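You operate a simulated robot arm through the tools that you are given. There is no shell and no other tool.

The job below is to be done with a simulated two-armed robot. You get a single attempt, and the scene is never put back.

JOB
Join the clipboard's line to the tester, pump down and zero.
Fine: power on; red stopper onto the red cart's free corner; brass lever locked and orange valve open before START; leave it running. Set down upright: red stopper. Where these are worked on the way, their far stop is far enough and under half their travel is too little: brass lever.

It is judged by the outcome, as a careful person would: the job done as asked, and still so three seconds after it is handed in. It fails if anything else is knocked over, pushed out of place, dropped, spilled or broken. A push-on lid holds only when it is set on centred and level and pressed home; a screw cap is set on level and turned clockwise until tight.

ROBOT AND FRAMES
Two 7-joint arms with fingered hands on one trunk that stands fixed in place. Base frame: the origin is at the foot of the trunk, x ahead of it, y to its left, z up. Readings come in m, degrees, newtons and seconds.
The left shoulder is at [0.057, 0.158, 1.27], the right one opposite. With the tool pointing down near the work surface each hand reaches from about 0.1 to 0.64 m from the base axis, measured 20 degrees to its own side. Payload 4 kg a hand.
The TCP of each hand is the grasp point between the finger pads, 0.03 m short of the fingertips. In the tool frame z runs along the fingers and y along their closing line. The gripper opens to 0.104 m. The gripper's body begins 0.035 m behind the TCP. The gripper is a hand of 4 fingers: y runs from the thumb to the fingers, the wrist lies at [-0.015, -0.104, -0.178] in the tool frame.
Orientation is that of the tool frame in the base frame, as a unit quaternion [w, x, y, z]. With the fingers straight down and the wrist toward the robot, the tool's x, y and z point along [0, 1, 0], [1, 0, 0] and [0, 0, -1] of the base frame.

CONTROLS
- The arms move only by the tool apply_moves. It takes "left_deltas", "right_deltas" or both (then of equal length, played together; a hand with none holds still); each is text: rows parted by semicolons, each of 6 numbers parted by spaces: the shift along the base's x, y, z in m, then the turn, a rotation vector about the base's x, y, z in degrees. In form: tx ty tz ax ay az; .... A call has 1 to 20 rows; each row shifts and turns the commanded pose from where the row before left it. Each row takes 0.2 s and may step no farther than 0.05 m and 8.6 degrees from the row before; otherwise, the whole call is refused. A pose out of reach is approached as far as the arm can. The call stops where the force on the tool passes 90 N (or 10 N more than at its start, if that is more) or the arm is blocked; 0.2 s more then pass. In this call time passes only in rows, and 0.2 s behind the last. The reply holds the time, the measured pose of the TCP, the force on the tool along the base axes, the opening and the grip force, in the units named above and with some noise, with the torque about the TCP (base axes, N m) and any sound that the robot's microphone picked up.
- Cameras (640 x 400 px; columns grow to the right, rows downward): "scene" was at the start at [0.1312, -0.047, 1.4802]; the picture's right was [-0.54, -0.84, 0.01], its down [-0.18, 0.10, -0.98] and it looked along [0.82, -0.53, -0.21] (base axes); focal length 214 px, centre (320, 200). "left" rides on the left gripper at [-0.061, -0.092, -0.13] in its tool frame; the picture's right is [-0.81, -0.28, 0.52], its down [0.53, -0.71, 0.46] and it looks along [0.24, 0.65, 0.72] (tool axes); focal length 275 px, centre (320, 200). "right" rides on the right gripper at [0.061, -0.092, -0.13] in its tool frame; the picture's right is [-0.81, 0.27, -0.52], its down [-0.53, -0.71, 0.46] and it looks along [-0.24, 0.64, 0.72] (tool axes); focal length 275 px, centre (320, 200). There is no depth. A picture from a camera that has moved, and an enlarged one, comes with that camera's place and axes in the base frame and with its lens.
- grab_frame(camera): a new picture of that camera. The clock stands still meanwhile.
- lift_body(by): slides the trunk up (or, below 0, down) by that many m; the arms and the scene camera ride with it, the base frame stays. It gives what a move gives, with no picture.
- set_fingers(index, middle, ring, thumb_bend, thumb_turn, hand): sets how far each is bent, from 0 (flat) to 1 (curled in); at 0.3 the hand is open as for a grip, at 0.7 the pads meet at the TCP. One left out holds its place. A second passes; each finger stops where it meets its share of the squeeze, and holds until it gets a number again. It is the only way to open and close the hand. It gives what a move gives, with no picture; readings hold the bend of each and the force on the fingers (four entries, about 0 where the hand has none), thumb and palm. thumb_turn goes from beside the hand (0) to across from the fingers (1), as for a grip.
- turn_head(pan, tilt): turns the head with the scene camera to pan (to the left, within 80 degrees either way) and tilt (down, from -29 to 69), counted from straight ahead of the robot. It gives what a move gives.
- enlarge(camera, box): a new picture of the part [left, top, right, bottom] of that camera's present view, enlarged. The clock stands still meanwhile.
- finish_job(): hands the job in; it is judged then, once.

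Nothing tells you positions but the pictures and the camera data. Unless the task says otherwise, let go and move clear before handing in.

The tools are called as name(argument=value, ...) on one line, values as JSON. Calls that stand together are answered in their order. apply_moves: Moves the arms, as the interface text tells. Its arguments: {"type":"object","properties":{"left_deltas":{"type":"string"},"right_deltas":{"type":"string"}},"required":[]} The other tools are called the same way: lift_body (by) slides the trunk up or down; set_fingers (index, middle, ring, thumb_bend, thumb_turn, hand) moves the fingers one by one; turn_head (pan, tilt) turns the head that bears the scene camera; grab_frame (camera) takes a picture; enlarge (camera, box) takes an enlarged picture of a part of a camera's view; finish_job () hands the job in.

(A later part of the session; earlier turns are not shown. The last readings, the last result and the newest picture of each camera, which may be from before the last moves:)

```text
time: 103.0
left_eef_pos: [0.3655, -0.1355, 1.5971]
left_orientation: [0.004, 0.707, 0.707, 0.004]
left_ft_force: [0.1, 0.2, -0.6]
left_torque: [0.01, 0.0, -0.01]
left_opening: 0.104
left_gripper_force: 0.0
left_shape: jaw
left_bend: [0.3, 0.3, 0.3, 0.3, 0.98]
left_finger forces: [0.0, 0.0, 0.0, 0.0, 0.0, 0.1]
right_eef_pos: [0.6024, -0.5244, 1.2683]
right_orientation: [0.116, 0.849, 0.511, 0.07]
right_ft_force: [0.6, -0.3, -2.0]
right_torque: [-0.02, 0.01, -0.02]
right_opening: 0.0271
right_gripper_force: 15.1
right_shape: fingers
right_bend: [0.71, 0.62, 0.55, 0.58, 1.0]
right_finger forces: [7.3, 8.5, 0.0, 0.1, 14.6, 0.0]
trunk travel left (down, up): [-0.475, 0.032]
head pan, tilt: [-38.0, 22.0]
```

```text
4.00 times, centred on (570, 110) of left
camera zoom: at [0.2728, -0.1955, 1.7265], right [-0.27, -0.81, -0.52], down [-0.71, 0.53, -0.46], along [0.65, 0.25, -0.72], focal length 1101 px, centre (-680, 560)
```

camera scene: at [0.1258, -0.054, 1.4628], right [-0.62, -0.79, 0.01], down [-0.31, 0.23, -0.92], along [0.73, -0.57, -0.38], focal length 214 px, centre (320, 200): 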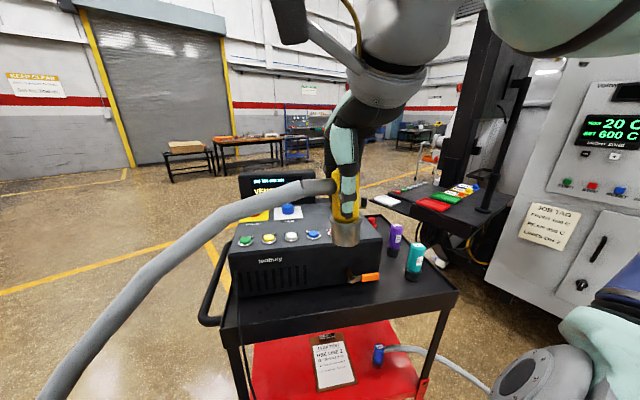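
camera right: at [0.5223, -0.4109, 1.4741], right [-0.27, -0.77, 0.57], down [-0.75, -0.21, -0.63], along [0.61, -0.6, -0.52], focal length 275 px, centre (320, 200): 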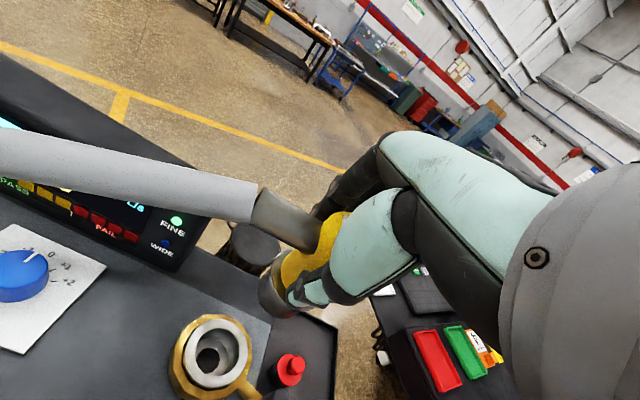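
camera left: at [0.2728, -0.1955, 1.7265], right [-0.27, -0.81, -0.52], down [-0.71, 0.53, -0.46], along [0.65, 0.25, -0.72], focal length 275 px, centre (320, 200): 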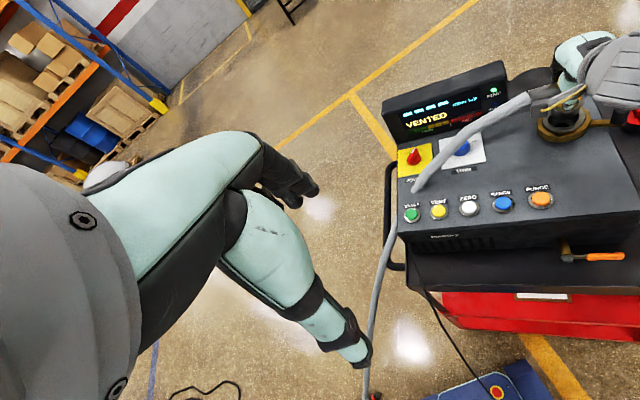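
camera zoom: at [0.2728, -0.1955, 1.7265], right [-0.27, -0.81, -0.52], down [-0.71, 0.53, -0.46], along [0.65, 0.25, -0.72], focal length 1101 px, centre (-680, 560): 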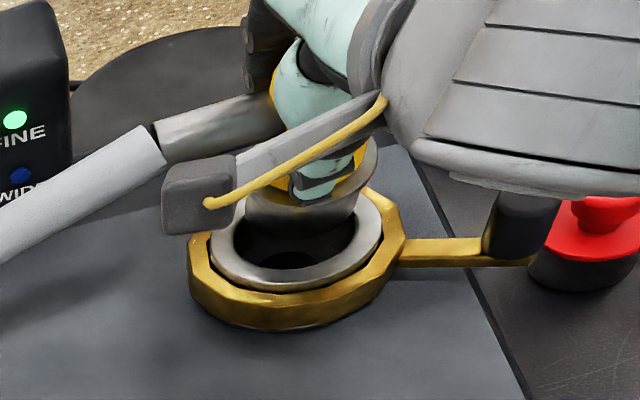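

enlarge(camera="right", box=[230, 230, 340, 340])

enlarge(camera="scene", box=[340, 175, 380, 215])

enlarge(camera="left", box=[540, 90, 600, 150])

```text
3.64 times, centred on (285, 285) of right
camera zoom: at [0.5227, -0.4115, 1.3692], right [-0.27, -0.77, 0.57], down [-0.75, -0.21, -0.63], along [0.61, -0.6, -0.52], focal length 1001 px, centre (447, -109)
```

zoom: 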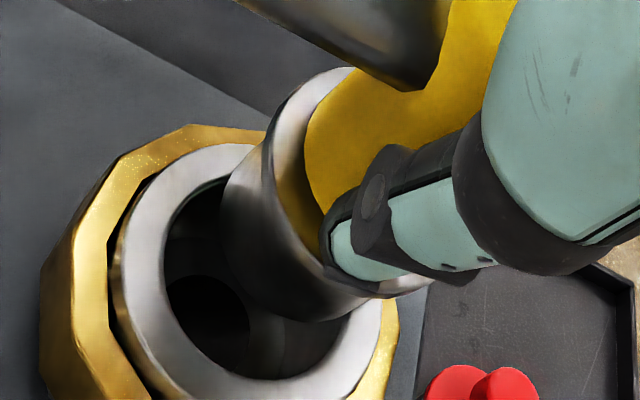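

```text
10.00 times, centred on (360, 195) of scene
camera zoom: at [0.1266, -0.0533, 1.4627], right [-0.62, -0.79, 0.01], down [-0.31, 0.23, -0.92], along [0.73, -0.57, -0.38], focal length 2145 px, centre (-80, 250)
```

zoom: 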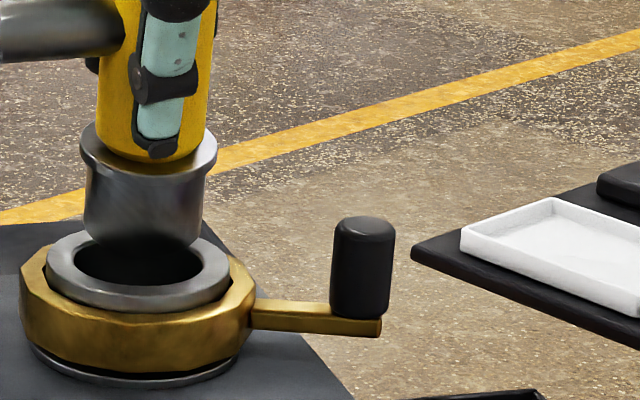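

```text
6.67 times, centred on (570, 120) of left
camera zoom: at [0.2728, -0.1955, 1.7265], right [-0.27, -0.81, -0.52], down [-0.71, 0.53, -0.46], along [0.65, 0.25, -0.72], focal length 1835 px, centre (-1347, 733)
```

zoom: 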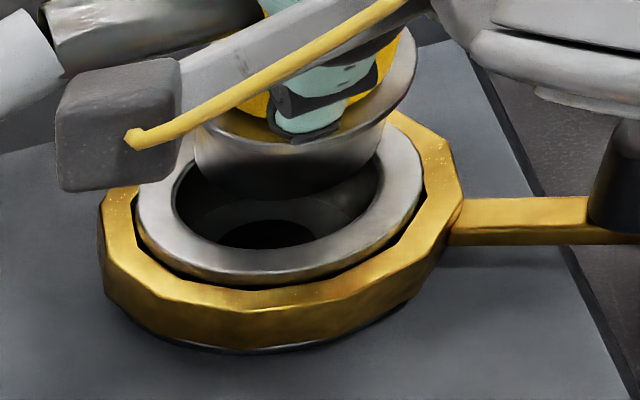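

All three views agree the lateral error is about 1 mm, but the plug has tipped about 8° in the grip (bottom away from me). I'll turn the hand 8° back to make the plug vertical and look again.

apply_moves(right_deltas="0 0 0.006 0 0 0; 0.0006 0.0008 0 3.75 7.06 0; 0 0 0 0 0 0; 0 0 0 0 0 0")

enlarge(camera="right", box=[230, 230, 340, 340])

enlarge(camera="scene", box=[340, 165, 380, 215])

enlarge(camera="left", box=[540, 80, 610, 150])

```text
time: 104.0
left_eef_pos: [0.3638, -0.1367, 1.597]
left_orientation: [0.004, 0.706, 0.708, 0.005]
left_ft_force: [0.0, 0.1, -1.2]
left_torque: [-0.01, 0.0, 0.0]
left_opening: 0.104
left_gripper_force: 0.1
left_shape: jaw
left_bend: [0.3, 0.3, 0.3, 0.3, 0.98]
left_finger forces: [0.0, 0.0, 0.0, 0.0, 0.1, 0.1]
right_eef_pos: [0.6009, -0.5245, 1.2749]
right_orientation: [0.057, 0.855, 0.514, 0.035]
right_ft_force: [-0.6, -0.4, -2.6]
right_torque: [0.0, -0.02, 0.0]
right_opening: 0.0271
right_gripper_force: 15.7
right_shape: fingers
right_bend: [0.71, 0.62, 0.55, 0.58, 1.0]
right_finger forces: [7.2, 8.7, 0.0, 0.0, 14.4, 0.0]
trunk travel left (down, up): [-0.475, 0.032]
head pan, tilt: [-38.0, 22.0]
```

```text
3.64 times, centred on (285, 285) of right
camera zoom: at [0.5355, -0.42, 1.3914], right [-0.2, -0.81, 0.55], down [-0.82, -0.17, -0.55], along [0.54, -0.56, -0.63], focal length 1001 px, centre (447, -109)
```

zoom: 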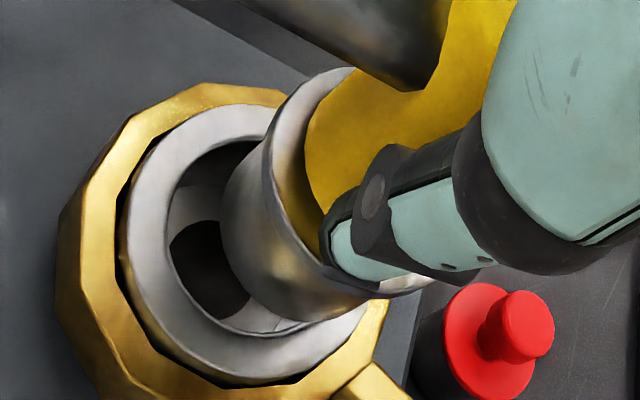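

```text
8.00 times, centred on (360, 190) of scene
camera zoom: at [0.1253, -0.0551, 1.4627], right [-0.62, -0.79, 0.01], down [-0.31, 0.23, -0.92], along [0.73, -0.57, -0.38], focal length 1716 px, centre (0, 280)
```

zoom: 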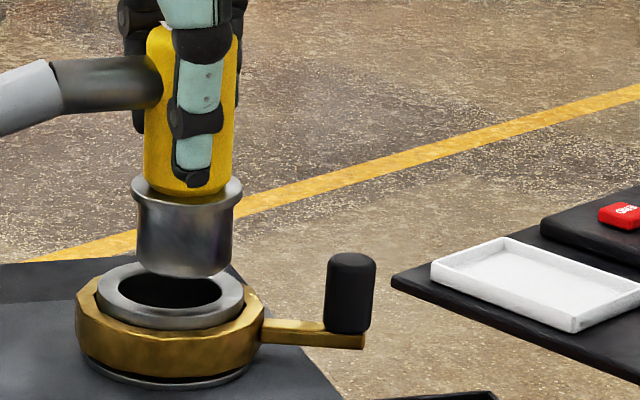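

```text
5.71 times, centred on (575, 115) of left
camera zoom: at [0.271, -0.1974, 1.7264], right [-0.27, -0.81, -0.52], down [-0.71, 0.53, -0.46], along [0.65, 0.25, -0.72], focal length 1573 px, centre (-1137, 686)
```

zoom: 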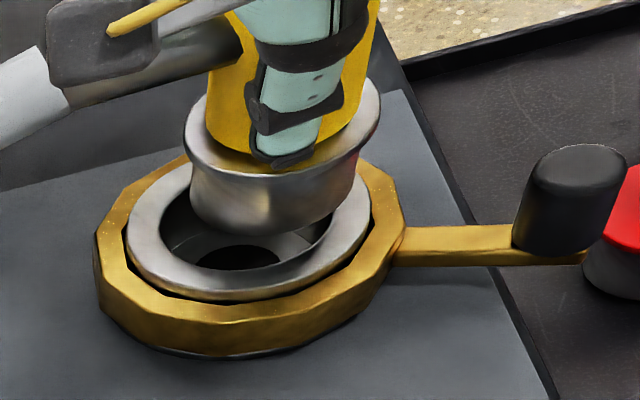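

The plug is now vertical; it needs about 5–6 mm toward +y to sit over the hole. I'll shift and re-check.

apply_moves(right_deltas="0.0015 0.0055 0 0 0 0; 0 0 0 0 0 0; 0 0 0 0 0 0")

enlarge(camera="right", box=[230, 230, 340, 340])

enlarge(camera="scene", box=[340, 170, 380, 210])

enlarge(camera="left", box=[540, 80, 610, 150])

```text
time: 104.8
left_eef_pos: [0.3663, -0.1365, 1.5968]
left_orientation: [0.004, 0.706, 0.708, 0.005]
left_ft_force: [-0.1, 0.3, 0.1]
left_torque: [0.0, 0.01, 0.01]
left_opening: 0.104
left_gripper_force: 0.1
left_shape: jaw
left_bend: [0.3, 0.3, 0.3, 0.3, 0.98]
left_finger forces: [0.1, 0.0, 0.0, 0.0, 0.1, 0.0]
right_eef_pos: [0.6032, -0.5187, 1.2744]
right_orientation: [0.057, 0.855, 0.514, 0.034]
right_ft_force: [0.3, 0.3, -2.5]
right_torque: [0.0, -0.03, -0.02]
right_opening: 0.0271
right_gripper_force: 15.8
right_shape: fingers
right_bend: [0.71, 0.62, 0.55, 0.58, 1.0]
right_finger forces: [7.3, 8.6, 0.0, 0.0, 14.4, 0.0]
trunk travel left (down, up): [-0.475, 0.032]
head pan, tilt: [-38.0, 22.0]
```

```text
3.64 times, centred on (285, 285) of right
camera zoom: at [0.5379, -0.4137, 1.3912], right [-0.2, -0.81, 0.55], down [-0.82, -0.17, -0.55], along [0.53, -0.56, -0.63], focal length 1001 px, centre (447, -109)
```

zoom: 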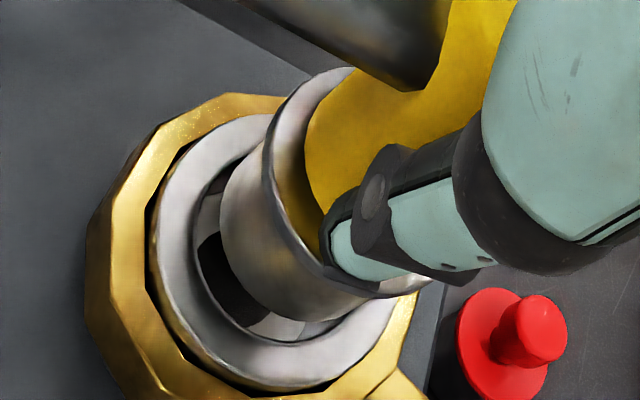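

```text
10.00 times, centred on (360, 190) of scene
camera zoom: at [0.1261, -0.0542, 1.4627], right [-0.62, -0.79, 0.01], down [-0.31, 0.23, -0.92], along [0.73, -0.57, -0.38], focal length 2145 px, centre (-80, 300)
```

zoom: 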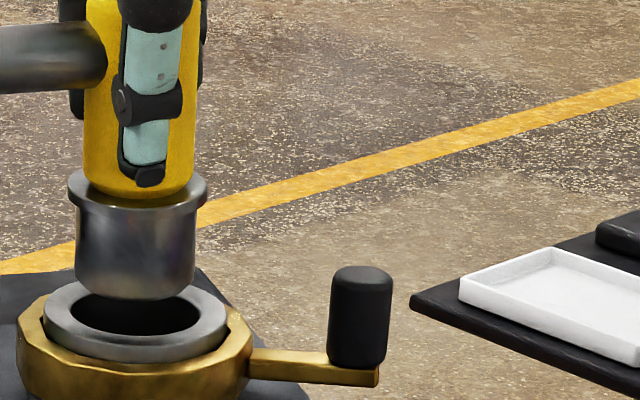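

```text
5.71 times, centred on (575, 115) of left
camera zoom: at [0.272, -0.1964, 1.7264], right [-0.27, -0.81, -0.52], down [-0.71, 0.53, -0.46], along [0.65, 0.25, -0.72], focal length 1573 px, centre (-1137, 686)
```

zoom: 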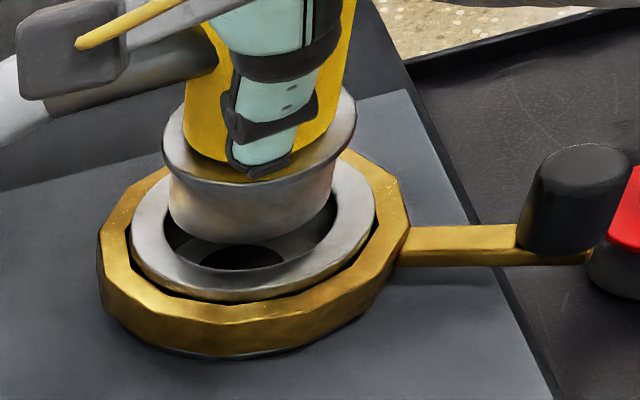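

Aligned within about 1 mm in all three views, 12 mm above the hole. I'll lower it in small steps and watch the forces.

apply_moves(right_deltas="0 0 -0.006 0 0 0; 0 0 -0.006 0 0 0; 0 0 -0.004 0 0 0; 0 0 0 0 0 0")

enlarge(camera="left", box=[540, 80, 610, 150])

enlarge(camera="scene", box=[340, 170, 380, 210])

```text
time: 105.8
left_eef_pos: [0.3649, -0.1365, 1.5976]
left_orientation: [0.004, 0.707, 0.707, 0.005]
left_ft_force: [-0.5, -0.2, 0.1]
left_torque: [-0.02, -0.03, -0.02]
left_opening: 0.104
left_gripper_force: 0.0
left_shape: jaw
left_bend: [0.3, 0.3, 0.3, 0.3, 0.98]
left_finger forces: [0.0, 0.0, 0.0, 0.1, 0.1, 0.0]
right_eef_pos: [0.604, -0.5185, 1.2578]
right_orientation: [0.057, 0.855, 0.514, 0.034]
right_ft_force: [0.4, 0.8, -2.7]
right_torque: [0.01, -0.03, 0.0]
right_opening: 0.0269
right_gripper_force: 14.7
right_shape: fingers
right_bend: [0.71, 0.62, 0.55, 0.58, 1.0]
right_finger forces: [7.3, 8.5, 0.0, 0.1, 14.3, 0.0]
trunk travel left (down, up): [-0.475, 0.032]
head pan, tilt: [-38.0, 22.0]
```

```text
5.71 times, centred on (575, 115) of left
camera zoom: at [0.2723, -0.1965, 1.7263], right [-0.27, -0.81, -0.52], down [-0.71, 0.53, -0.46], along [0.65, 0.25, -0.72], focal length 1573 px, centre (-1137, 686)
```

zoom: 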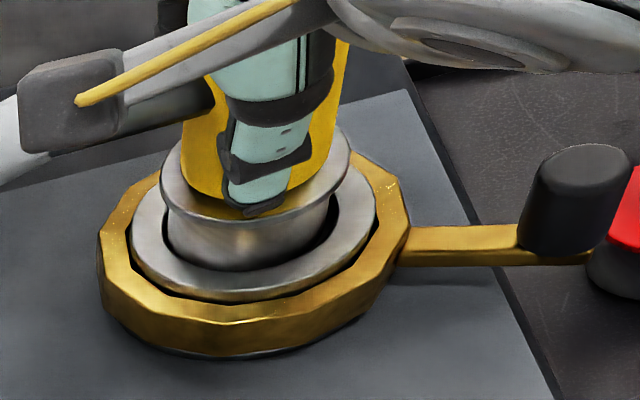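

```text
10.00 times, centred on (360, 190) of scene
camera zoom: at [0.1263, -0.0543, 1.4627], right [-0.62, -0.79, 0.01], down [-0.31, 0.23, -0.92], along [0.73, -0.57, -0.38], focal length 2145 px, centre (-80, 300)
```

zoom: 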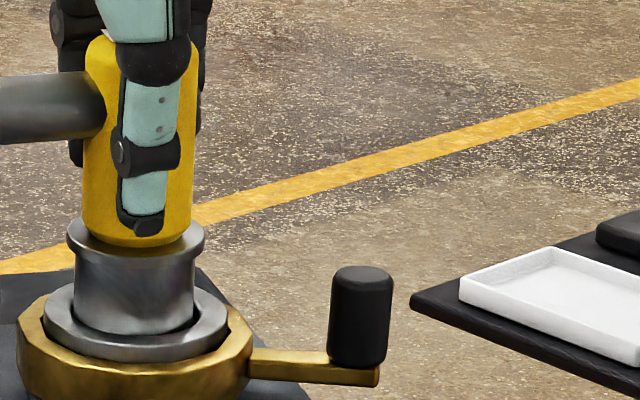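

The plug is entering the hole with no side force. I'll continue down.

apply_moves(right_deltas="0 0 -0.006 0 0 0; 0 0 -0.006 0 0 0; 0 0 0 0 0 0")

apply_moves(right_deltas="0 0 -0.005 0 0 0; 0 0 -0.004 0 0 0; 0 0 0 0 0 0")

enlarge(camera="left", box=[540, 80, 610, 150])

enlarge(camera="scene", box=[340, 170, 380, 210])

```text
time: 106.5
left_eef_pos: [0.3652, -0.1358, 1.5968]
left_orientation: [0.004, 0.707, 0.708, 0.005]
left_ft_force: [0.0, -0.2, 0.5]
left_torque: [0.0, 0.02, 0.0]
left_opening: 0.104
left_gripper_force: 0.1
left_shape: jaw
left_bend: [0.3, 0.3, 0.3, 0.3, 0.98]
left_finger forces: [0.0, 0.0, 0.0, 0.0, 0.0, 0.0]
right_eef_pos: [0.6052, -0.5188, 1.2448]
right_orientation: [0.057, 0.855, 0.514, 0.034]
right_ft_force: [1.2, -1.1, -3.6]
right_torque: [-0.06, -0.12, 0.04]
right_opening: 0.0266
right_gripper_force: 15.3
right_shape: fingers
right_bend: [0.71, 0.62, 0.55, 0.58, 1.0]
right_finger forces: [7.7, 9.2, 0.1, 0.1, 14.0, 0.0]
trunk travel left (down, up): [-0.475, 0.032]
head pan, tilt: [-38.0, 22.0]
```

```text
time: 107.3
left_eef_pos: [0.3644, -0.1358, 1.597]
left_orientation: [0.004, 0.707, 0.708, 0.006]
left_ft_force: [-0.2, 0.2, 0.1]
left_torque: [-0.01, 0.02, -0.01]
left_opening: 0.104
left_gripper_force: 0.0
left_shape: jaw
left_bend: [0.3, 0.3, 0.3, 0.3, 0.98]
left_finger forces: [0.0, 0.0, 0.0, 0.0, 0.0, 0.1]
right_eef_pos: [0.6043, -0.5197, 1.2365]
right_orientation: [0.056, 0.855, 0.514, 0.034]
right_ft_force: [2.1, -0.5, -2.6]
right_torque: [-0.05, -0.08, 0.03]
right_opening: 0.0267
right_gripper_force: 15.7
right_shape: fingers
right_bend: [0.71, 0.62, 0.55, 0.58, 1.0]
right_finger forces: [7.9, 9.4, 0.0, 0.0, 13.7, 0.0]
trunk travel left (down, up): [-0.475, 0.032]
head pan, tilt: [-38.0, 22.0]
```

```text
5.71 times, centred on (575, 115) of left
camera zoom: at [0.2726, -0.1965, 1.7263], right [-0.27, -0.81, -0.52], down [-0.71, 0.53, -0.46], along [0.65, 0.25, -0.72], focal length 1573 px, centre (-1137, 686)
```

zoom: 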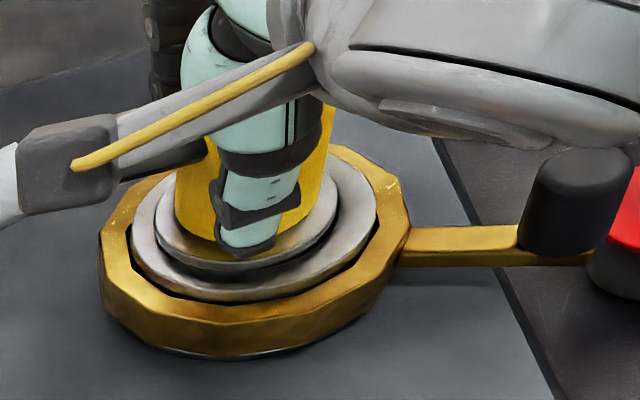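

```text
10.00 times, centred on (360, 190) of scene
camera zoom: at [0.1266, -0.0543, 1.4626], right [-0.62, -0.79, 0.01], down [-0.31, 0.23, -0.92], along [0.73, -0.57, -0.39], focal length 2145 px, centre (-80, 300)
```

zoom: 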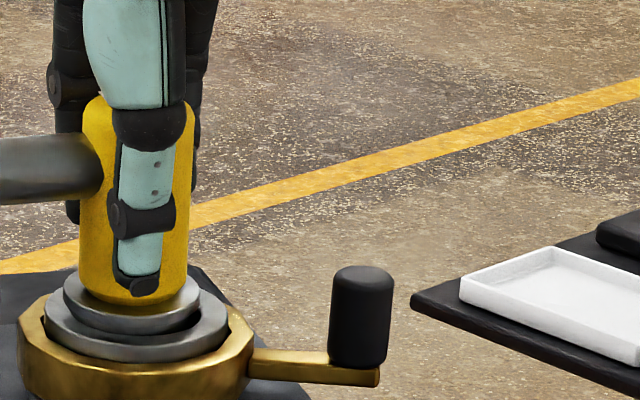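

Nearly seated; a few mm remain. I'll continue until it contacts, then press home.

apply_moves(right_deltas="0 0 -0.004 0 0 0; 0 0 -0.003 0 0 0; 0 0 0 0 0 0")

apply_moves(right_deltas="0 0 -0.003 0 0 0; 0 0 -0.003 0 0 0; 0 0 0 0 0 0")

enlarge(camera="left", box=[540, 80, 610, 150])

enlarge(camera="scene", box=[340, 170, 380, 210])

```text
time: 108.2
left_eef_pos: [0.3641, -0.136, 1.5965]
left_orientation: [0.005, 0.706, 0.708, 0.005]
left_ft_force: [-0.1, -0.1, 0.3]
left_torque: [0.0, -0.02, 0.0]
left_opening: 0.1039
left_gripper_force: 0.0
left_shape: jaw
left_bend: [0.3, 0.3, 0.3, 0.3, 0.98]
left_finger forces: [0.0, 0.0, 0.0, 0.1, 0.0, 0.0]
right_eef_pos: [0.6042, -0.5171, 1.233]
right_orientation: [0.058, 0.855, 0.514, 0.036]
right_ft_force: [3.5, -2.5, 14.0]
right_torque: [-0.08, -0.07, -0.01]
right_opening: 0.0266
right_gripper_force: 17.5
right_shape: fingers
right_bend: [0.71, 0.61, 0.55, 0.59, 1.0]
right_finger forces: [9.2, 11.6, 0.0, 0.0, 14.6, 0.0]
trunk travel left (down, up): [-0.475, 0.032]
head pan, tilt: [-38.0, 22.0]
```

```text
time: 109.0
left_eef_pos: [0.3624, -0.1329, 1.5991]
left_orientation: [0.005, 0.706, 0.708, 0.006]
left_ft_force: [0.0, 1.0, 0.3]
left_torque: [0.01, -0.02, 0.0]
left_opening: 0.1039
left_gripper_force: 0.0
left_shape: jaw
left_bend: [0.3, 0.3, 0.3, 0.3, 0.98]
left_finger forces: [0.0, 0.0, 0.0, 0.0, 0.0, 0.1]
right_eef_pos: [0.6027, -0.5167, 1.2287]
right_orientation: [0.059, 0.854, 0.515, 0.038]
right_ft_force: [4.7, -4.5, 29.8]
right_torque: [-0.19, -0.06, 0.0]
right_opening: 0.0259
right_gripper_force: 21.1
right_shape: fingers
right_bend: [0.71, 0.59, 0.55, 0.62, 1.0]
right_finger forces: [10.1, 14.1, 0.0, 0.0, 16.2, 0.0]
trunk travel left (down, up): [-0.475, 0.032]
head pan, tilt: [-38.0, 22.0]
```

```text
5.71 times, centred on (575, 115) of left
camera zoom: at [0.269, -0.1936, 1.7273], right [-0.27, -0.81, -0.52], down [-0.71, 0.53, -0.47], along [0.66, 0.24, -0.71], focal length 1573 px, centre (-1137, 686)
```

zoom: 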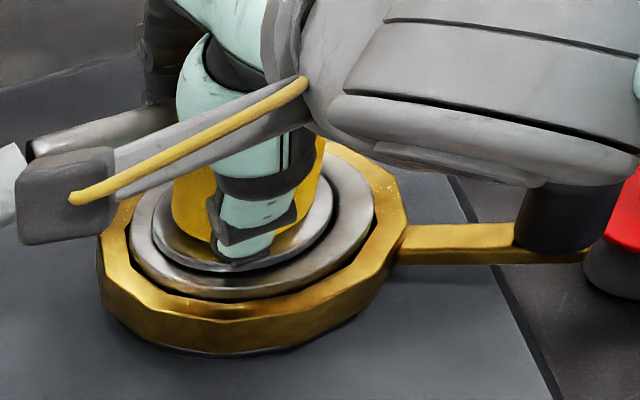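

```text
10.00 times, centred on (360, 190) of scene
camera zoom: at [0.1231, -0.0519, 1.4631], right [-0.62, -0.79, 0.01], down [-0.31, 0.23, -0.92], along [0.73, -0.57, -0.38], focal length 2145 px, centre (-80, 300)
```

zoom: 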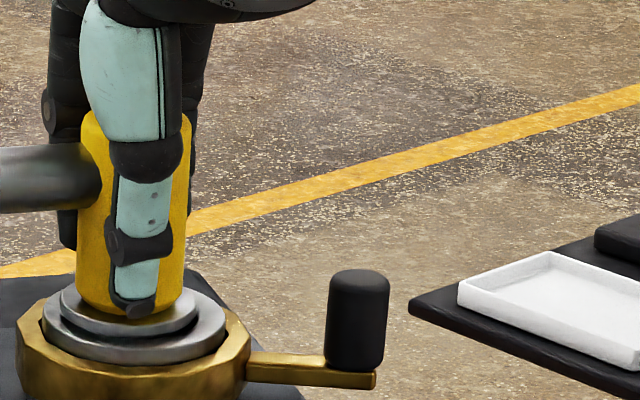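

The flange is seated flat on the port ring (30 N). I'll relax the push slightly, open the hand and lift away.

apply_moves(right_deltas="0 0 0.003 0 0 0; 0 0 0 0 0 0")

set_fingers(hand="right", index=0.35, middle=0.35, ring=0.35, thumb_bend=0.35)

enlarge(camera="scene", box=[330, 150, 390, 210])

```text
time: 109.5
left_eef_pos: [0.3625, -0.1335, 1.5978]
left_orientation: [0.005, 0.707, 0.707, 0.005]
left_ft_force: [-0.4, 0.4, -0.7]
left_torque: [0.01, 0.03, -0.02]
left_opening: 0.1038
left_gripper_force: 0.0
left_shape: jaw
left_bend: [0.3, 0.3, 0.3, 0.3, 0.98]
left_finger forces: [0.1, 0.1, 0.0, 0.1, 0.1, 0.0]
right_eef_pos: [0.603, -0.5169, 1.2292]
right_orientation: [0.057, 0.855, 0.514, 0.035]
right_ft_force: [5.7, -2.8, 23.0]
right_torque: [-0.1, -0.09, 0.05]
right_opening: 0.0259
right_gripper_force: 19.5
right_shape: fingers
right_bend: [0.71, 0.59, 0.55, 0.62, 1.0]
right_finger forces: [10.6, 12.9, 0.0, 0.0, 15.9, 0.1]
trunk travel left (down, up): [-0.475, 0.032]
head pan, tilt: [-38.0, 22.0]
```

```text
time: 110.5
left_eef_pos: [0.3651, -0.1361, 1.5963]
left_orientation: [0.004, 0.707, 0.707, 0.005]
left_ft_force: [0.1, 0.0, 0.2]
left_torque: [-0.05, 0.04, -0.01]
left_opening: 0.1038
left_gripper_force: 0.0
left_shape: jaw
left_bend: [0.3, 0.3, 0.3, 0.3, 0.98]
left_finger forces: [0.0, 0.0, 0.0, 0.1, 0.0, 0.0]
right_eef_pos: [0.6051, -0.5188, 1.2255]
right_orientation: [0.056, 0.856, 0.513, 0.034]
right_ft_force: [-0.1, 0.1, -0.7]
right_torque: [-0.01, -0.01, -0.01]
right_opening: 0.0901
right_gripper_force: 0.0
right_shape: fingers
right_bend: [0.35, 0.35, 0.35, 0.35, 0.98]
right_finger forces: [0.0, 0.1, 0.0, 0.0, 0.0, 0.0]
trunk travel left (down, up): [-0.475, 0.032]
head pan, tilt: [-38.0, 22.0]
```

```text
6.67 times, centred on (360, 180) of scene
camera zoom: at [0.1266, -0.0545, 1.4626], right [-0.62, -0.79, 0.01], down [-0.31, 0.23, -0.92], along [0.73, -0.57, -0.39], focal length 1430 px, centre (53, 333)
```

zoom: 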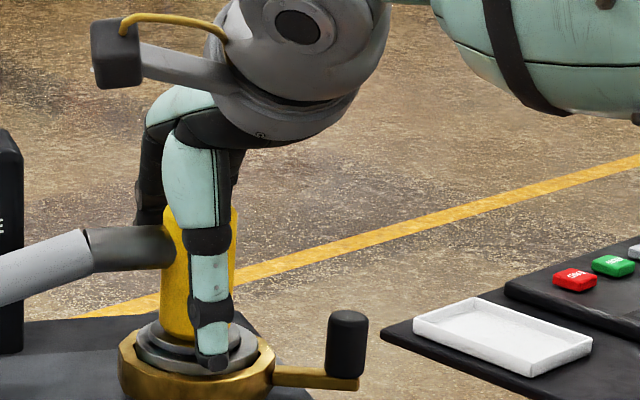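

apply_moves(right_deltas="0 0 0.03 0 0 0; 0 0 0.04 0 0 0; 0 0 0.04 0 0 0; 0 0 0.03 0 0 0; 0 0 0 0 0 0")

enlarge(camera="scene", box=[310, 130, 410, 230])

enlarge(camera="left", box=[520, 60, 640, 180])

grab_frame(camera="right")

```text
time: 111.8
left_eef_pos: [0.3645, -0.1358, 1.5969]
left_orientation: [0.004, 0.707, 0.707, 0.005]
left_ft_force: [-0.9, -0.1, 0.0]
left_torque: [0.03, 0.0, 0.0]
left_opening: 0.1042
left_gripper_force: 0.1
left_shape: jaw
left_bend: [0.3, 0.3, 0.3, 0.3, 0.98]
left_finger forces: [0.1, 0.0, 0.0, 0.0, 0.0, 0.0]
right_eef_pos: [0.6039, -0.5196, 1.3687]
right_orientation: [0.057, 0.856, 0.513, 0.034]
right_ft_force: [-0.3, 0.1, -0.1]
right_torque: [-0.03, 0.0, 0.02]
right_opening: 0.0903
right_gripper_force: 0.0
right_shape: fingers
right_bend: [0.35, 0.35, 0.35, 0.35, 0.98]
right_finger forces: [0.1, 0.0, 0.0, 0.1, 0.1, 0.0]
trunk travel left (down, up): [-0.475, 0.032]
head pan, tilt: [-38.0, 22.0]
```

```text
4.00 times, centred on (360, 180) of scene
camera zoom: at [0.126, -0.0542, 1.4627], right [-0.62, -0.79, 0.01], down [-0.31, 0.23, -0.92], along [0.73, -0.57, -0.38], focal length 858 px, centre (160, 280)
```

zoom: 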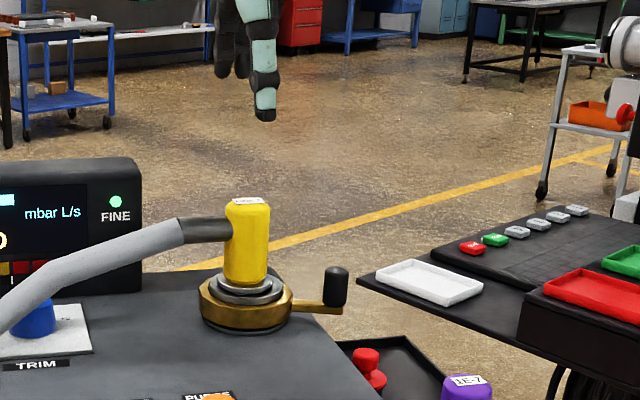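

```text
3.33 times, centred on (580, 120) of left
camera zoom: at [0.272, -0.1964, 1.7264], right [-0.27, -0.81, -0.52], down [-0.71, 0.53, -0.46], along [0.65, 0.25, -0.72], focal length 918 px, centre (-547, 467)
```

zoom: 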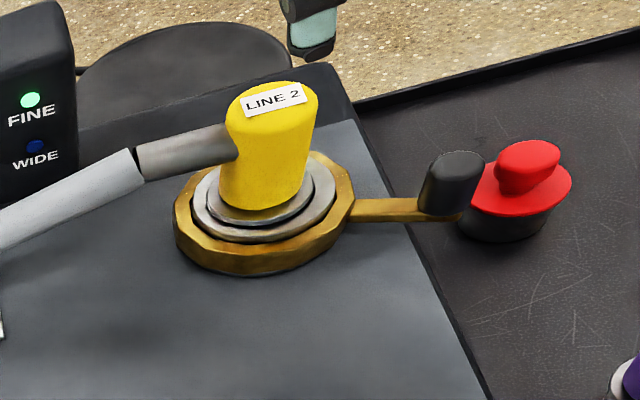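

```text
taken
camera right: at [0.5374, -0.4139, 1.4851], right [-0.2, -0.81, 0.55], down [-0.82, -0.17, -0.55], along [0.53, -0.56, -0.63], focal length 275 px, centre (320, 200)
```

right: 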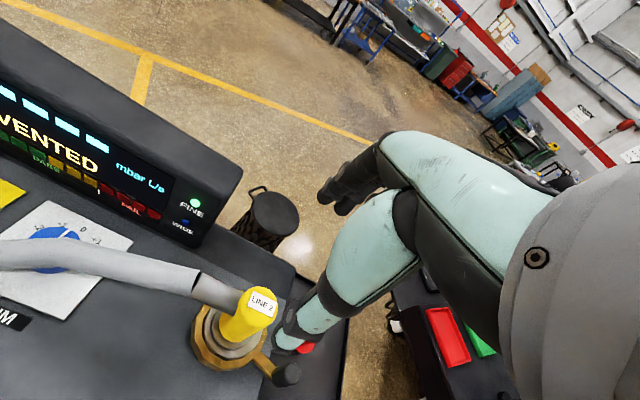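

LINE 2 is seated upright in the port. Next I'll lock the brass lever: I'll form the pointing finger with the thumb stretched away, straighten the hand, and place the fingertip behind the lever handle.

apply_moves(right_deltas="-0.005 -0.02 0.01 3.56 6.71 0; -0.01 -0.02 0.01 0 0 7; -0.01 -0.02 0 0 0 7; -0.01 -0.02 0 0 0 7; -0.008 -0.02 0 0 0 7; 0 0 0 0 0 0")

set_fingers(hand="right", index=0.5, middle=1.0, ring=1.0, thumb_bend=0.0, thumb_turn=1.0)

enlarge(camera="scene", box=[320, 100, 440, 230])

grab_frame(camera="left")

grab_frame(camera="right")

```text
time: 113.2
left_eef_pos: [0.3641, -0.1359, 1.5966]
left_orientation: [0.005, 0.706, 0.708, 0.005]
left_ft_force: [-0.6, 0.3, 0.0]
left_torque: [-0.01, 0.01, 0.02]
left_opening: 0.104
left_gripper_force: 0.0
left_shape: jaw
left_bend: [0.3, 0.3, 0.3, 0.3, 0.98]
left_finger forces: [0.1, 0.0, 0.1, 0.0, 0.1, 0.1]
right_eef_pos: [0.563, -0.6217, 1.3881]
right_orientation: [0.0, 0.706, 0.708, 0.001]
right_ft_force: [0.3, -0.2, 0.1]
right_torque: [0.0, 0.02, -0.02]
right_opening: 0.0902
right_gripper_force: 0.0
right_shape: fingers
right_bend: [0.35, 0.35, 0.35, 0.35, 0.98]
right_finger forces: [0.0, 0.0, 0.0, 0.1, 0.0, 0.0]
trunk travel left (down, up): [-0.475, 0.032]
head pan, tilt: [-38.0, 22.0]
```

```text
time: 114.2
left_eef_pos: [0.3661, -0.1371, 1.5972]
left_orientation: [0.004, 0.706, 0.708, 0.005]
left_ft_force: [0.5, -0.9, 0.5]
left_torque: [0.01, 0.02, 0.02]
left_opening: 0.1041
left_gripper_force: 0.1
left_shape: jaw
left_bend: [0.3, 0.3, 0.3, 0.3, 0.98]
left_finger forces: [0.1, 0.0, 0.1, 0.0, 0.1, 0.1]
right_eef_pos: [0.5621, -0.6211, 1.3881]
right_orientation: [0.0, 0.708, 0.706, 0.0]
right_ft_force: [0.4, 0.0, 0.0]
right_torque: [-0.01, -0.01, -0.03]
right_opening: 0.0973
right_gripper_force: 0.1
right_shape: fingers
right_bend: [0.5, 1.0, 1.0, 0.0, 0.95]
right_finger forces: [0.0, 0.0, 0.1, 0.1, 0.1, 0.0]
trunk travel left (down, up): [-0.475, 0.032]
head pan, tilt: [-38.0, 22.0]
```

```text
3.08 times, centred on (380, 165) of scene
camera zoom: at [0.126, -0.0541, 1.4627], right [-0.62, -0.79, 0.01], down [-0.31, 0.23, -0.92], along [0.73, -0.57, -0.38], focal length 660 px, centre (135, 308)
```

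zoom: 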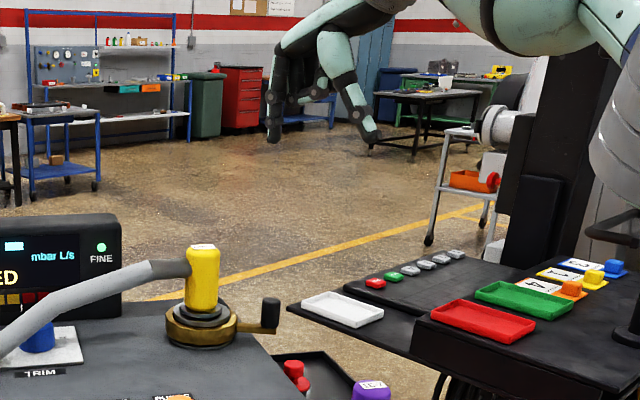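

```text
taken
camera left: at [0.272, -0.1963, 1.7264], right [-0.27, -0.81, -0.52], down [-0.71, 0.53, -0.46], along [0.65, 0.25, -0.72], focal length 275 px, centre (320, 200)
```

left: 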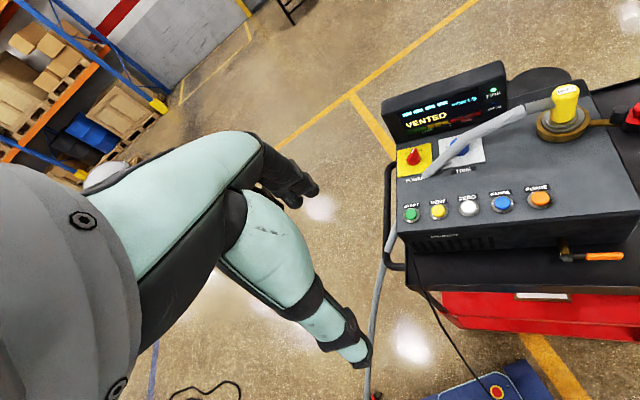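

```text
taken
camera right: at [0.4717, -0.5601, 1.5184], right [0.28, -0.81, 0.52], down [-0.71, -0.53, -0.46], along [0.64, -0.24, -0.72], focal length 275 px, centre (320, 200)
```

right: 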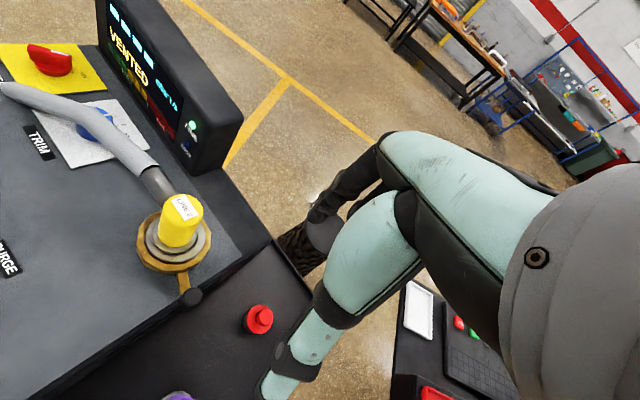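

The handle is at (0.549,-0.574). I'll lower the fingertip just behind it (on the back side), then check.

apply_moves(right_deltas="-0.019 0.007 -0.03 0 0 0; 0 0 -0.04 0 0 0; 0 0 -0.04 0 0 0; 0 0 -0.035 0 0 0; 0 0 0 0 0 0")

enlarge(camera="scene", box=[330, 150, 420, 230])

enlarge(camera="left", box=[520, 60, 640, 180])

enlarge(camera="right", box=[180, 160, 380, 360])

```text
time: 115.3
left_eef_pos: [0.364, -0.1358, 1.5967]
left_orientation: [0.005, 0.706, 0.708, 0.005]
left_ft_force: [-0.3, -0.2, -0.7]
left_torque: [-0.03, -0.02, 0.03]
left_opening: 0.1038
left_gripper_force: 0.1
left_shape: jaw
left_bend: [0.3, 0.3, 0.3, 0.3, 0.98]
left_finger forces: [0.1, 0.1, 0.0, 0.0, 0.0, 0.1]
right_eef_pos: [0.5435, -0.6119, 1.242]
right_orientation: [0.001, 0.707, 0.707, 0.001]
right_ft_force: [0.0, 0.1, 0.7]
right_torque: [-0.01, -0.03, 0.0]
right_opening: 0.0973
right_gripper_force: 0.0
right_shape: fingers
right_bend: [0.5, 1.0, 1.0, 0.0, 0.95]
right_finger forces: [0.0, 0.0, 0.1, 0.1, 0.1, 0.1]
trunk travel left (down, up): [-0.475, 0.032]
head pan, tilt: [-38.0, 22.0]
```

```text
5.00 times, centred on (375, 190) of scene
camera zoom: at [0.125, -0.0538, 1.4628], right [-0.62, -0.79, 0.01], down [-0.31, 0.23, -0.92], along [0.73, -0.57, -0.38], focal length 1072 px, centre (45, 250)
```

zoom: 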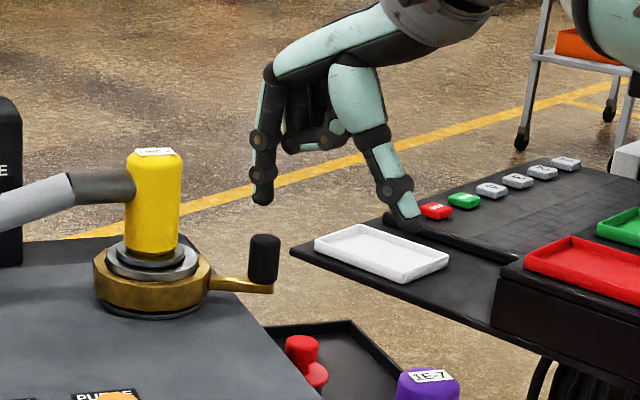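

```text
3.33 times, centred on (580, 120) of left
camera zoom: at [0.2709, -0.1959, 1.7267], right [-0.27, -0.81, -0.52], down [-0.71, 0.53, -0.46], along [0.65, 0.25, -0.72], focal length 918 px, centre (-547, 467)
```

zoom: 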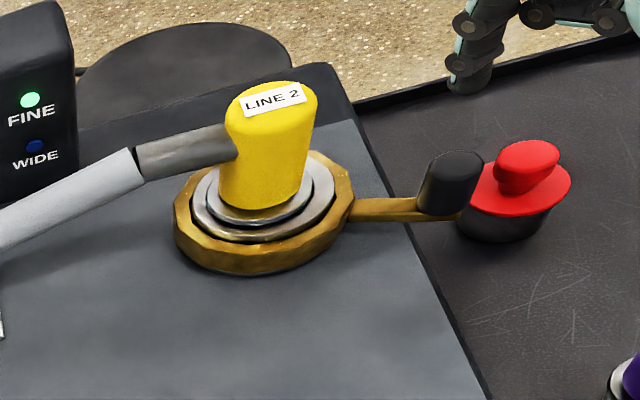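

```text
2.00 times, centred on (280, 260) of right
camera zoom: at [0.4516, -0.5498, 1.3721], right [0.27, -0.81, 0.52], down [-0.71, -0.53, -0.46], along [0.65, -0.24, -0.72], focal length 551 px, centre (400, 80)
```

zoom: 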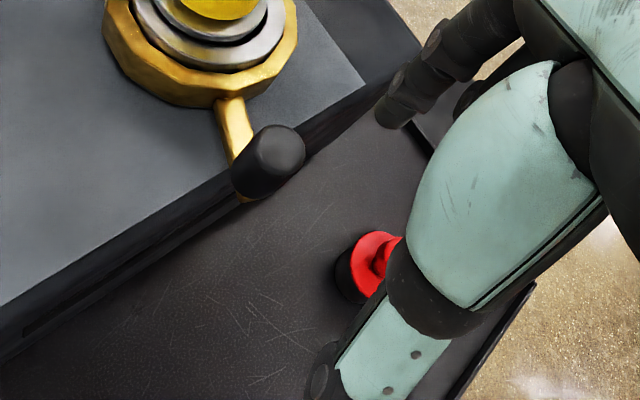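

The fingertip is behind the handle. I'll lower to handle height and push the lever back toward the front, following its arc.

apply_moves(right_deltas="0 0 -0.015 0 0 0; 0 0 -0.013 0 0 0; -0.0114 0.0119 0 0 0 0; -0.0065 0.0045 0 0 0 0; -0.0065 0.0045 0 0 0 0; -0.0108 0.0113 0 0 0 0; 0 0 0 0 0 0")

enlarge(camera="scene", box=[330, 150, 420, 230])

enlarge(camera="left", box=[520, 60, 640, 180])

enlarge(camera="right", box=[180, 160, 380, 360])

```text
time: 117.0
left_eef_pos: [0.3634, -0.1368, 1.5969]
left_orientation: [0.004, 0.707, 0.707, 0.006]
left_ft_force: [0.6, 0.2, -0.6]
left_torque: [-0.02, -0.02, -0.03]
left_opening: 0.104
left_gripper_force: 0.0
left_shape: jaw
left_bend: [0.3, 0.3, 0.3, 0.3, 0.98]
left_finger forces: [0.1, 0.0, 0.0, 0.0, 0.0, 0.0]
right_eef_pos: [0.5096, -0.5799, 1.214]
right_orientation: [0.0, 0.707, 0.707, 0.0]
right_ft_force: [0.3, -0.1, 0.1]
right_torque: [-0.02, -0.03, -0.02]
right_opening: 0.0973
right_gripper_force: 0.5
right_shape: fingers
right_bend: [0.5, 1.0, 1.0, 0.0, 0.95]
right_finger forces: [0.1, 0.0, 0.0, 0.0, 0.0, 0.0]
trunk travel left (down, up): [-0.475, 0.032]
head pan, tilt: [-38.0, 22.0]
```

```text
5.00 times, centred on (375, 190) of scene
camera zoom: at [0.1256, -0.0541, 1.4627], right [-0.62, -0.79, 0.01], down [-0.31, 0.23, -0.92], along [0.73, -0.57, -0.38], focal length 1072 px, centre (45, 250)
```

zoom: 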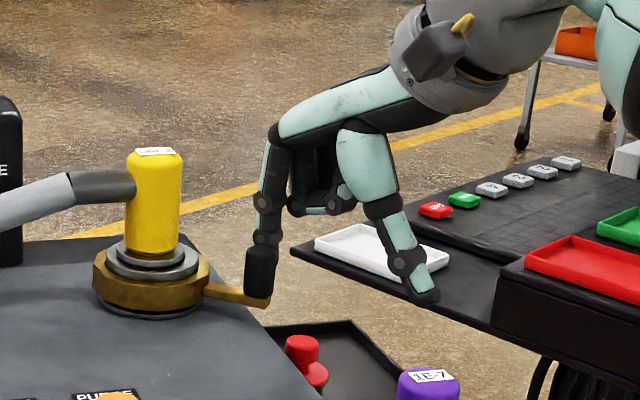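

```text
3.33 times, centred on (580, 120) of left
camera zoom: at [0.2717, -0.1963, 1.7265], right [-0.27, -0.81, -0.52], down [-0.71, 0.53, -0.46], along [0.65, 0.25, -0.72], focal length 918 px, centre (-547, 467)
```

zoom: 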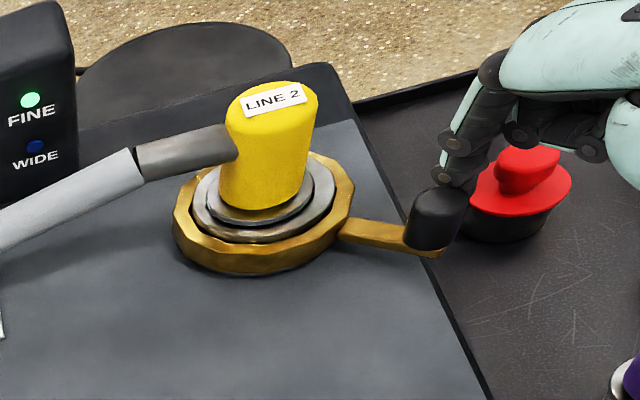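

```text
2.00 times, centred on (280, 260) of right
camera zoom: at [0.4172, -0.5181, 1.3443], right [0.27, -0.81, 0.52], down [-0.71, -0.53, -0.46], along [0.65, -0.24, -0.72], focal length 551 px, centre (400, 80)
```

zoom: 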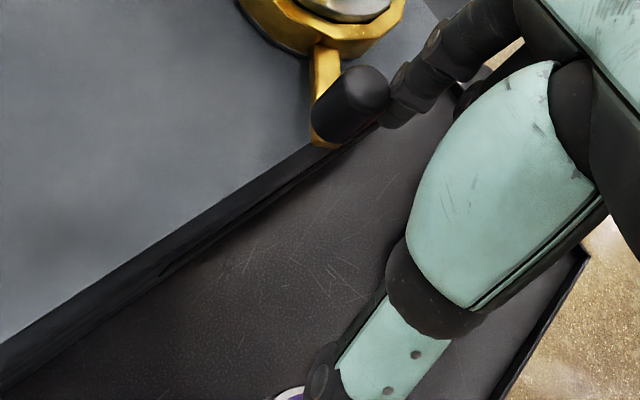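

apply_moves(right_deltas="-0.004 0.0067 0 0 0 0; -0.0041 0.0067 0 0 0 0; -0.0026 0.0073 0 0 0 0; -0.0027 0.0074 0 0 0 0; -0.001 0.0078 0 0 0 0; -0.001 0.0078 0 0 0 0; 0 0 0 0 0 0")

enlarge(camera="scene", box=[330, 150, 420, 230])

enlarge(camera="left", box=[520, 60, 640, 180])

```text
time: 118.5
left_eef_pos: [0.3639, -0.1363, 1.5971]
left_orientation: [0.004, 0.707, 0.708, 0.006]
left_ft_force: [0.3, 0.1, 0.5]
left_torque: [0.0, 0.01, -0.01]
left_opening: 0.1039
left_gripper_force: 0.0
left_shape: jaw
left_bend: [0.3, 0.3, 0.3, 0.3, 0.98]
left_finger forces: [0.0, 0.0, 0.0, 0.1, 0.0, 0.0]
right_eef_pos: [0.4933, -0.5353, 1.2146]
right_orientation: [0.001, 0.707, 0.707, 0.001]
right_ft_force: [-0.6, -0.6, 0.7]
right_torque: [0.03, 0.0, 0.01]
right_opening: 0.0975
right_gripper_force: 0.0
right_shape: fingers
right_bend: [0.5, 1.0, 1.0, 0.0, 0.95]
right_finger forces: [0.0, 0.0, 0.0, 0.0, 0.0, 0.0]
trunk travel left (down, up): [-0.475, 0.032]
head pan, tilt: [-38.0, 22.0]
```

```text
5.00 times, centred on (375, 190) of scene
camera zoom: at [0.1257, -0.054, 1.4627], right [-0.62, -0.79, 0.01], down [-0.31, 0.23, -0.92], along [0.73, -0.57, -0.38], focal length 1072 px, centre (45, 250)
```

zoom: 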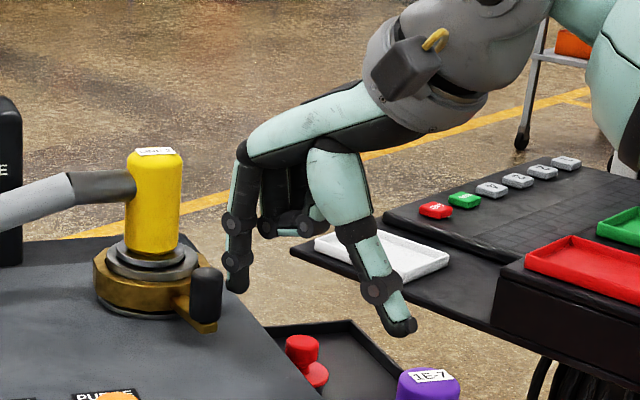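

```text
3.33 times, centred on (580, 120) of left
camera zoom: at [0.2719, -0.1962, 1.7264], right [-0.27, -0.81, -0.52], down [-0.71, 0.53, -0.46], along [0.65, 0.25, -0.72], focal length 918 px, centre (-547, 467)
```

zoom: 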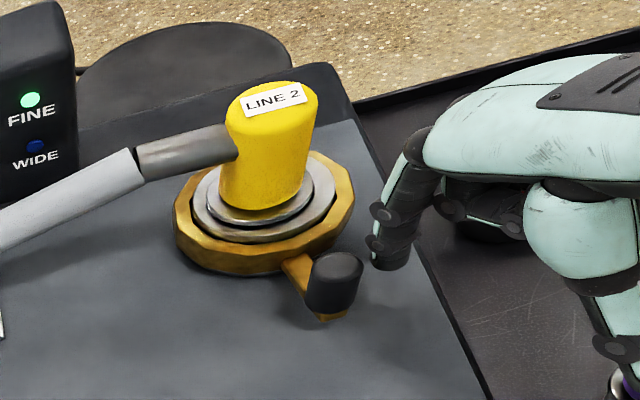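

The lever is back at its original locked position. I'll nudge it a little further to make sure it is against its stop.

apply_moves(right_deltas="0.0023 0.0044 0 0 0 0; 0.0023 0.0044 0 0 0 0; 0 0 0 0 0 0")

enlarge(camera="left", box=[520, 60, 640, 180])

```text
time: 119.3
left_eef_pos: [0.365, -0.1372, 1.597]
left_orientation: [0.005, 0.706, 0.708, 0.006]
left_ft_force: [-0.5, 0.0, 1.1]
left_torque: [-0.01, -0.04, 0.05]
left_opening: 0.1042
left_gripper_force: 0.0
left_shape: jaw
left_bend: [0.3, 0.3, 0.3, 0.3, 0.98]
left_finger forces: [0.0, 0.1, 0.0, 0.1, 0.1, 0.0]
right_eef_pos: [0.4967, -0.5269, 1.214]
right_orientation: [0.001, 0.707, 0.707, 0.001]
right_ft_force: [-0.3, -1.6, 0.9]
right_torque: [-0.04, -0.06, -0.05]
right_opening: 0.0968
right_gripper_force: 0.9
right_shape: fingers
right_bend: [0.5, 1.0, 1.0, 0.0, 0.95]
right_finger forces: [2.1, 0.0, 0.0, 0.0, 0.0, 0.0]
trunk travel left (down, up): [-0.475, 0.032]
head pan, tilt: [-38.0, 22.0]
```

```text
3.33 times, centred on (580, 120) of left
camera zoom: at [0.2714, -0.1967, 1.7264], right [-0.27, -0.81, -0.52], down [-0.71, 0.53, -0.46], along [0.65, 0.25, -0.72], focal length 918 px, centre (-547, 467)
```

zoom: 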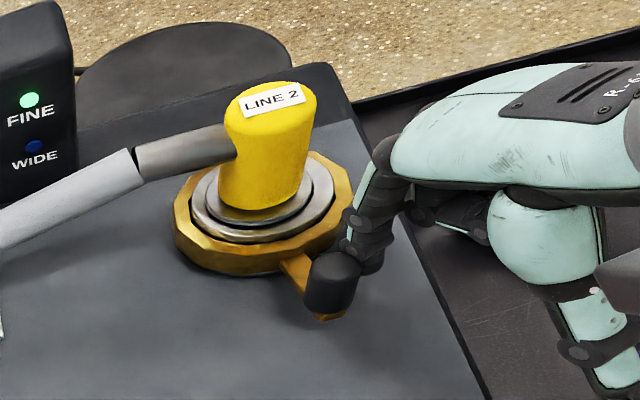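

apply_moves(right_deltas="0.0023 0.0044 0 0 0 0; 0.0014 0.0027 0 0 0 0; 0 0 0 0 0 0")

enlarge(camera="left", box=[520, 60, 640, 180])

enlarge(camera="scene", box=[330, 150, 420, 230])

```text
time: 120.2
left_eef_pos: [0.3637, -0.1386, 1.5969]
left_orientation: [0.003, 0.707, 0.708, 0.006]
left_ft_force: [-0.3, 0.2, -0.6]
left_torque: [0.03, 0.0, 0.05]
left_opening: 0.1041
left_gripper_force: 0.0
left_shape: jaw
left_bend: [0.3, 0.3, 0.3, 0.3, 0.98]
left_finger forces: [0.0, 0.0, 0.0, 0.0, 0.0, 0.0]
right_eef_pos: [0.4998, -0.5221, 1.2146]
right_orientation: [0.002, 0.707, 0.707, 0.0]
right_ft_force: [-2.7, -14.5, 5.5]
right_torque: [-0.2, -0.14, -0.43]
right_opening: 0.094
right_gripper_force: 7.8
right_shape: fingers
right_bend: [0.52, 1.0, 1.0, 0.0, 0.95]
right_finger forces: [16.0, 0.1, 0.0, 0.1, 0.1, 0.0]
trunk travel left (down, up): [-0.475, 0.032]
head pan, tilt: [-38.0, 22.0]
```

```text
3.33 times, centred on (580, 120) of left
camera zoom: at [0.2705, -0.1993, 1.7263], right [-0.27, -0.81, -0.52], down [-0.71, 0.53, -0.46], along [0.65, 0.25, -0.71], focal length 918 px, centre (-547, 467)
```

zoom: 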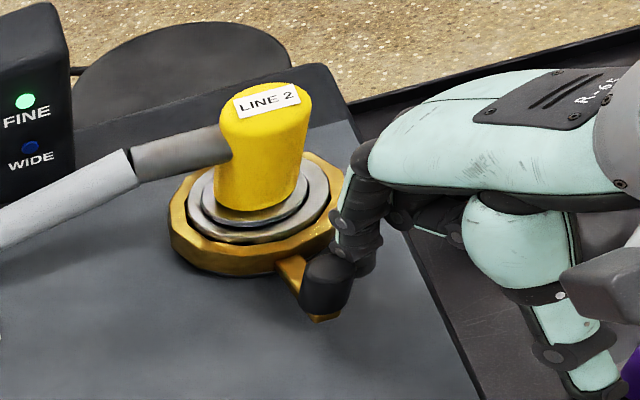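

```text
5.00 times, centred on (375, 190) of scene
camera zoom: at [0.1244, -0.0566, 1.4627], right [-0.62, -0.79, 0.01], down [-0.31, 0.23, -0.92], along [0.73, -0.57, -0.38], focal length 1072 px, centre (45, 250)
```

zoom: 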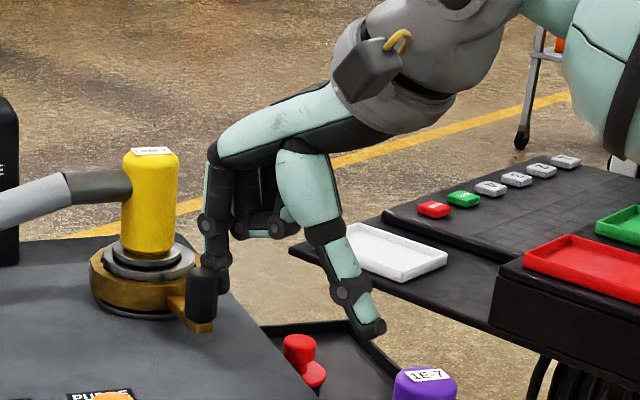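

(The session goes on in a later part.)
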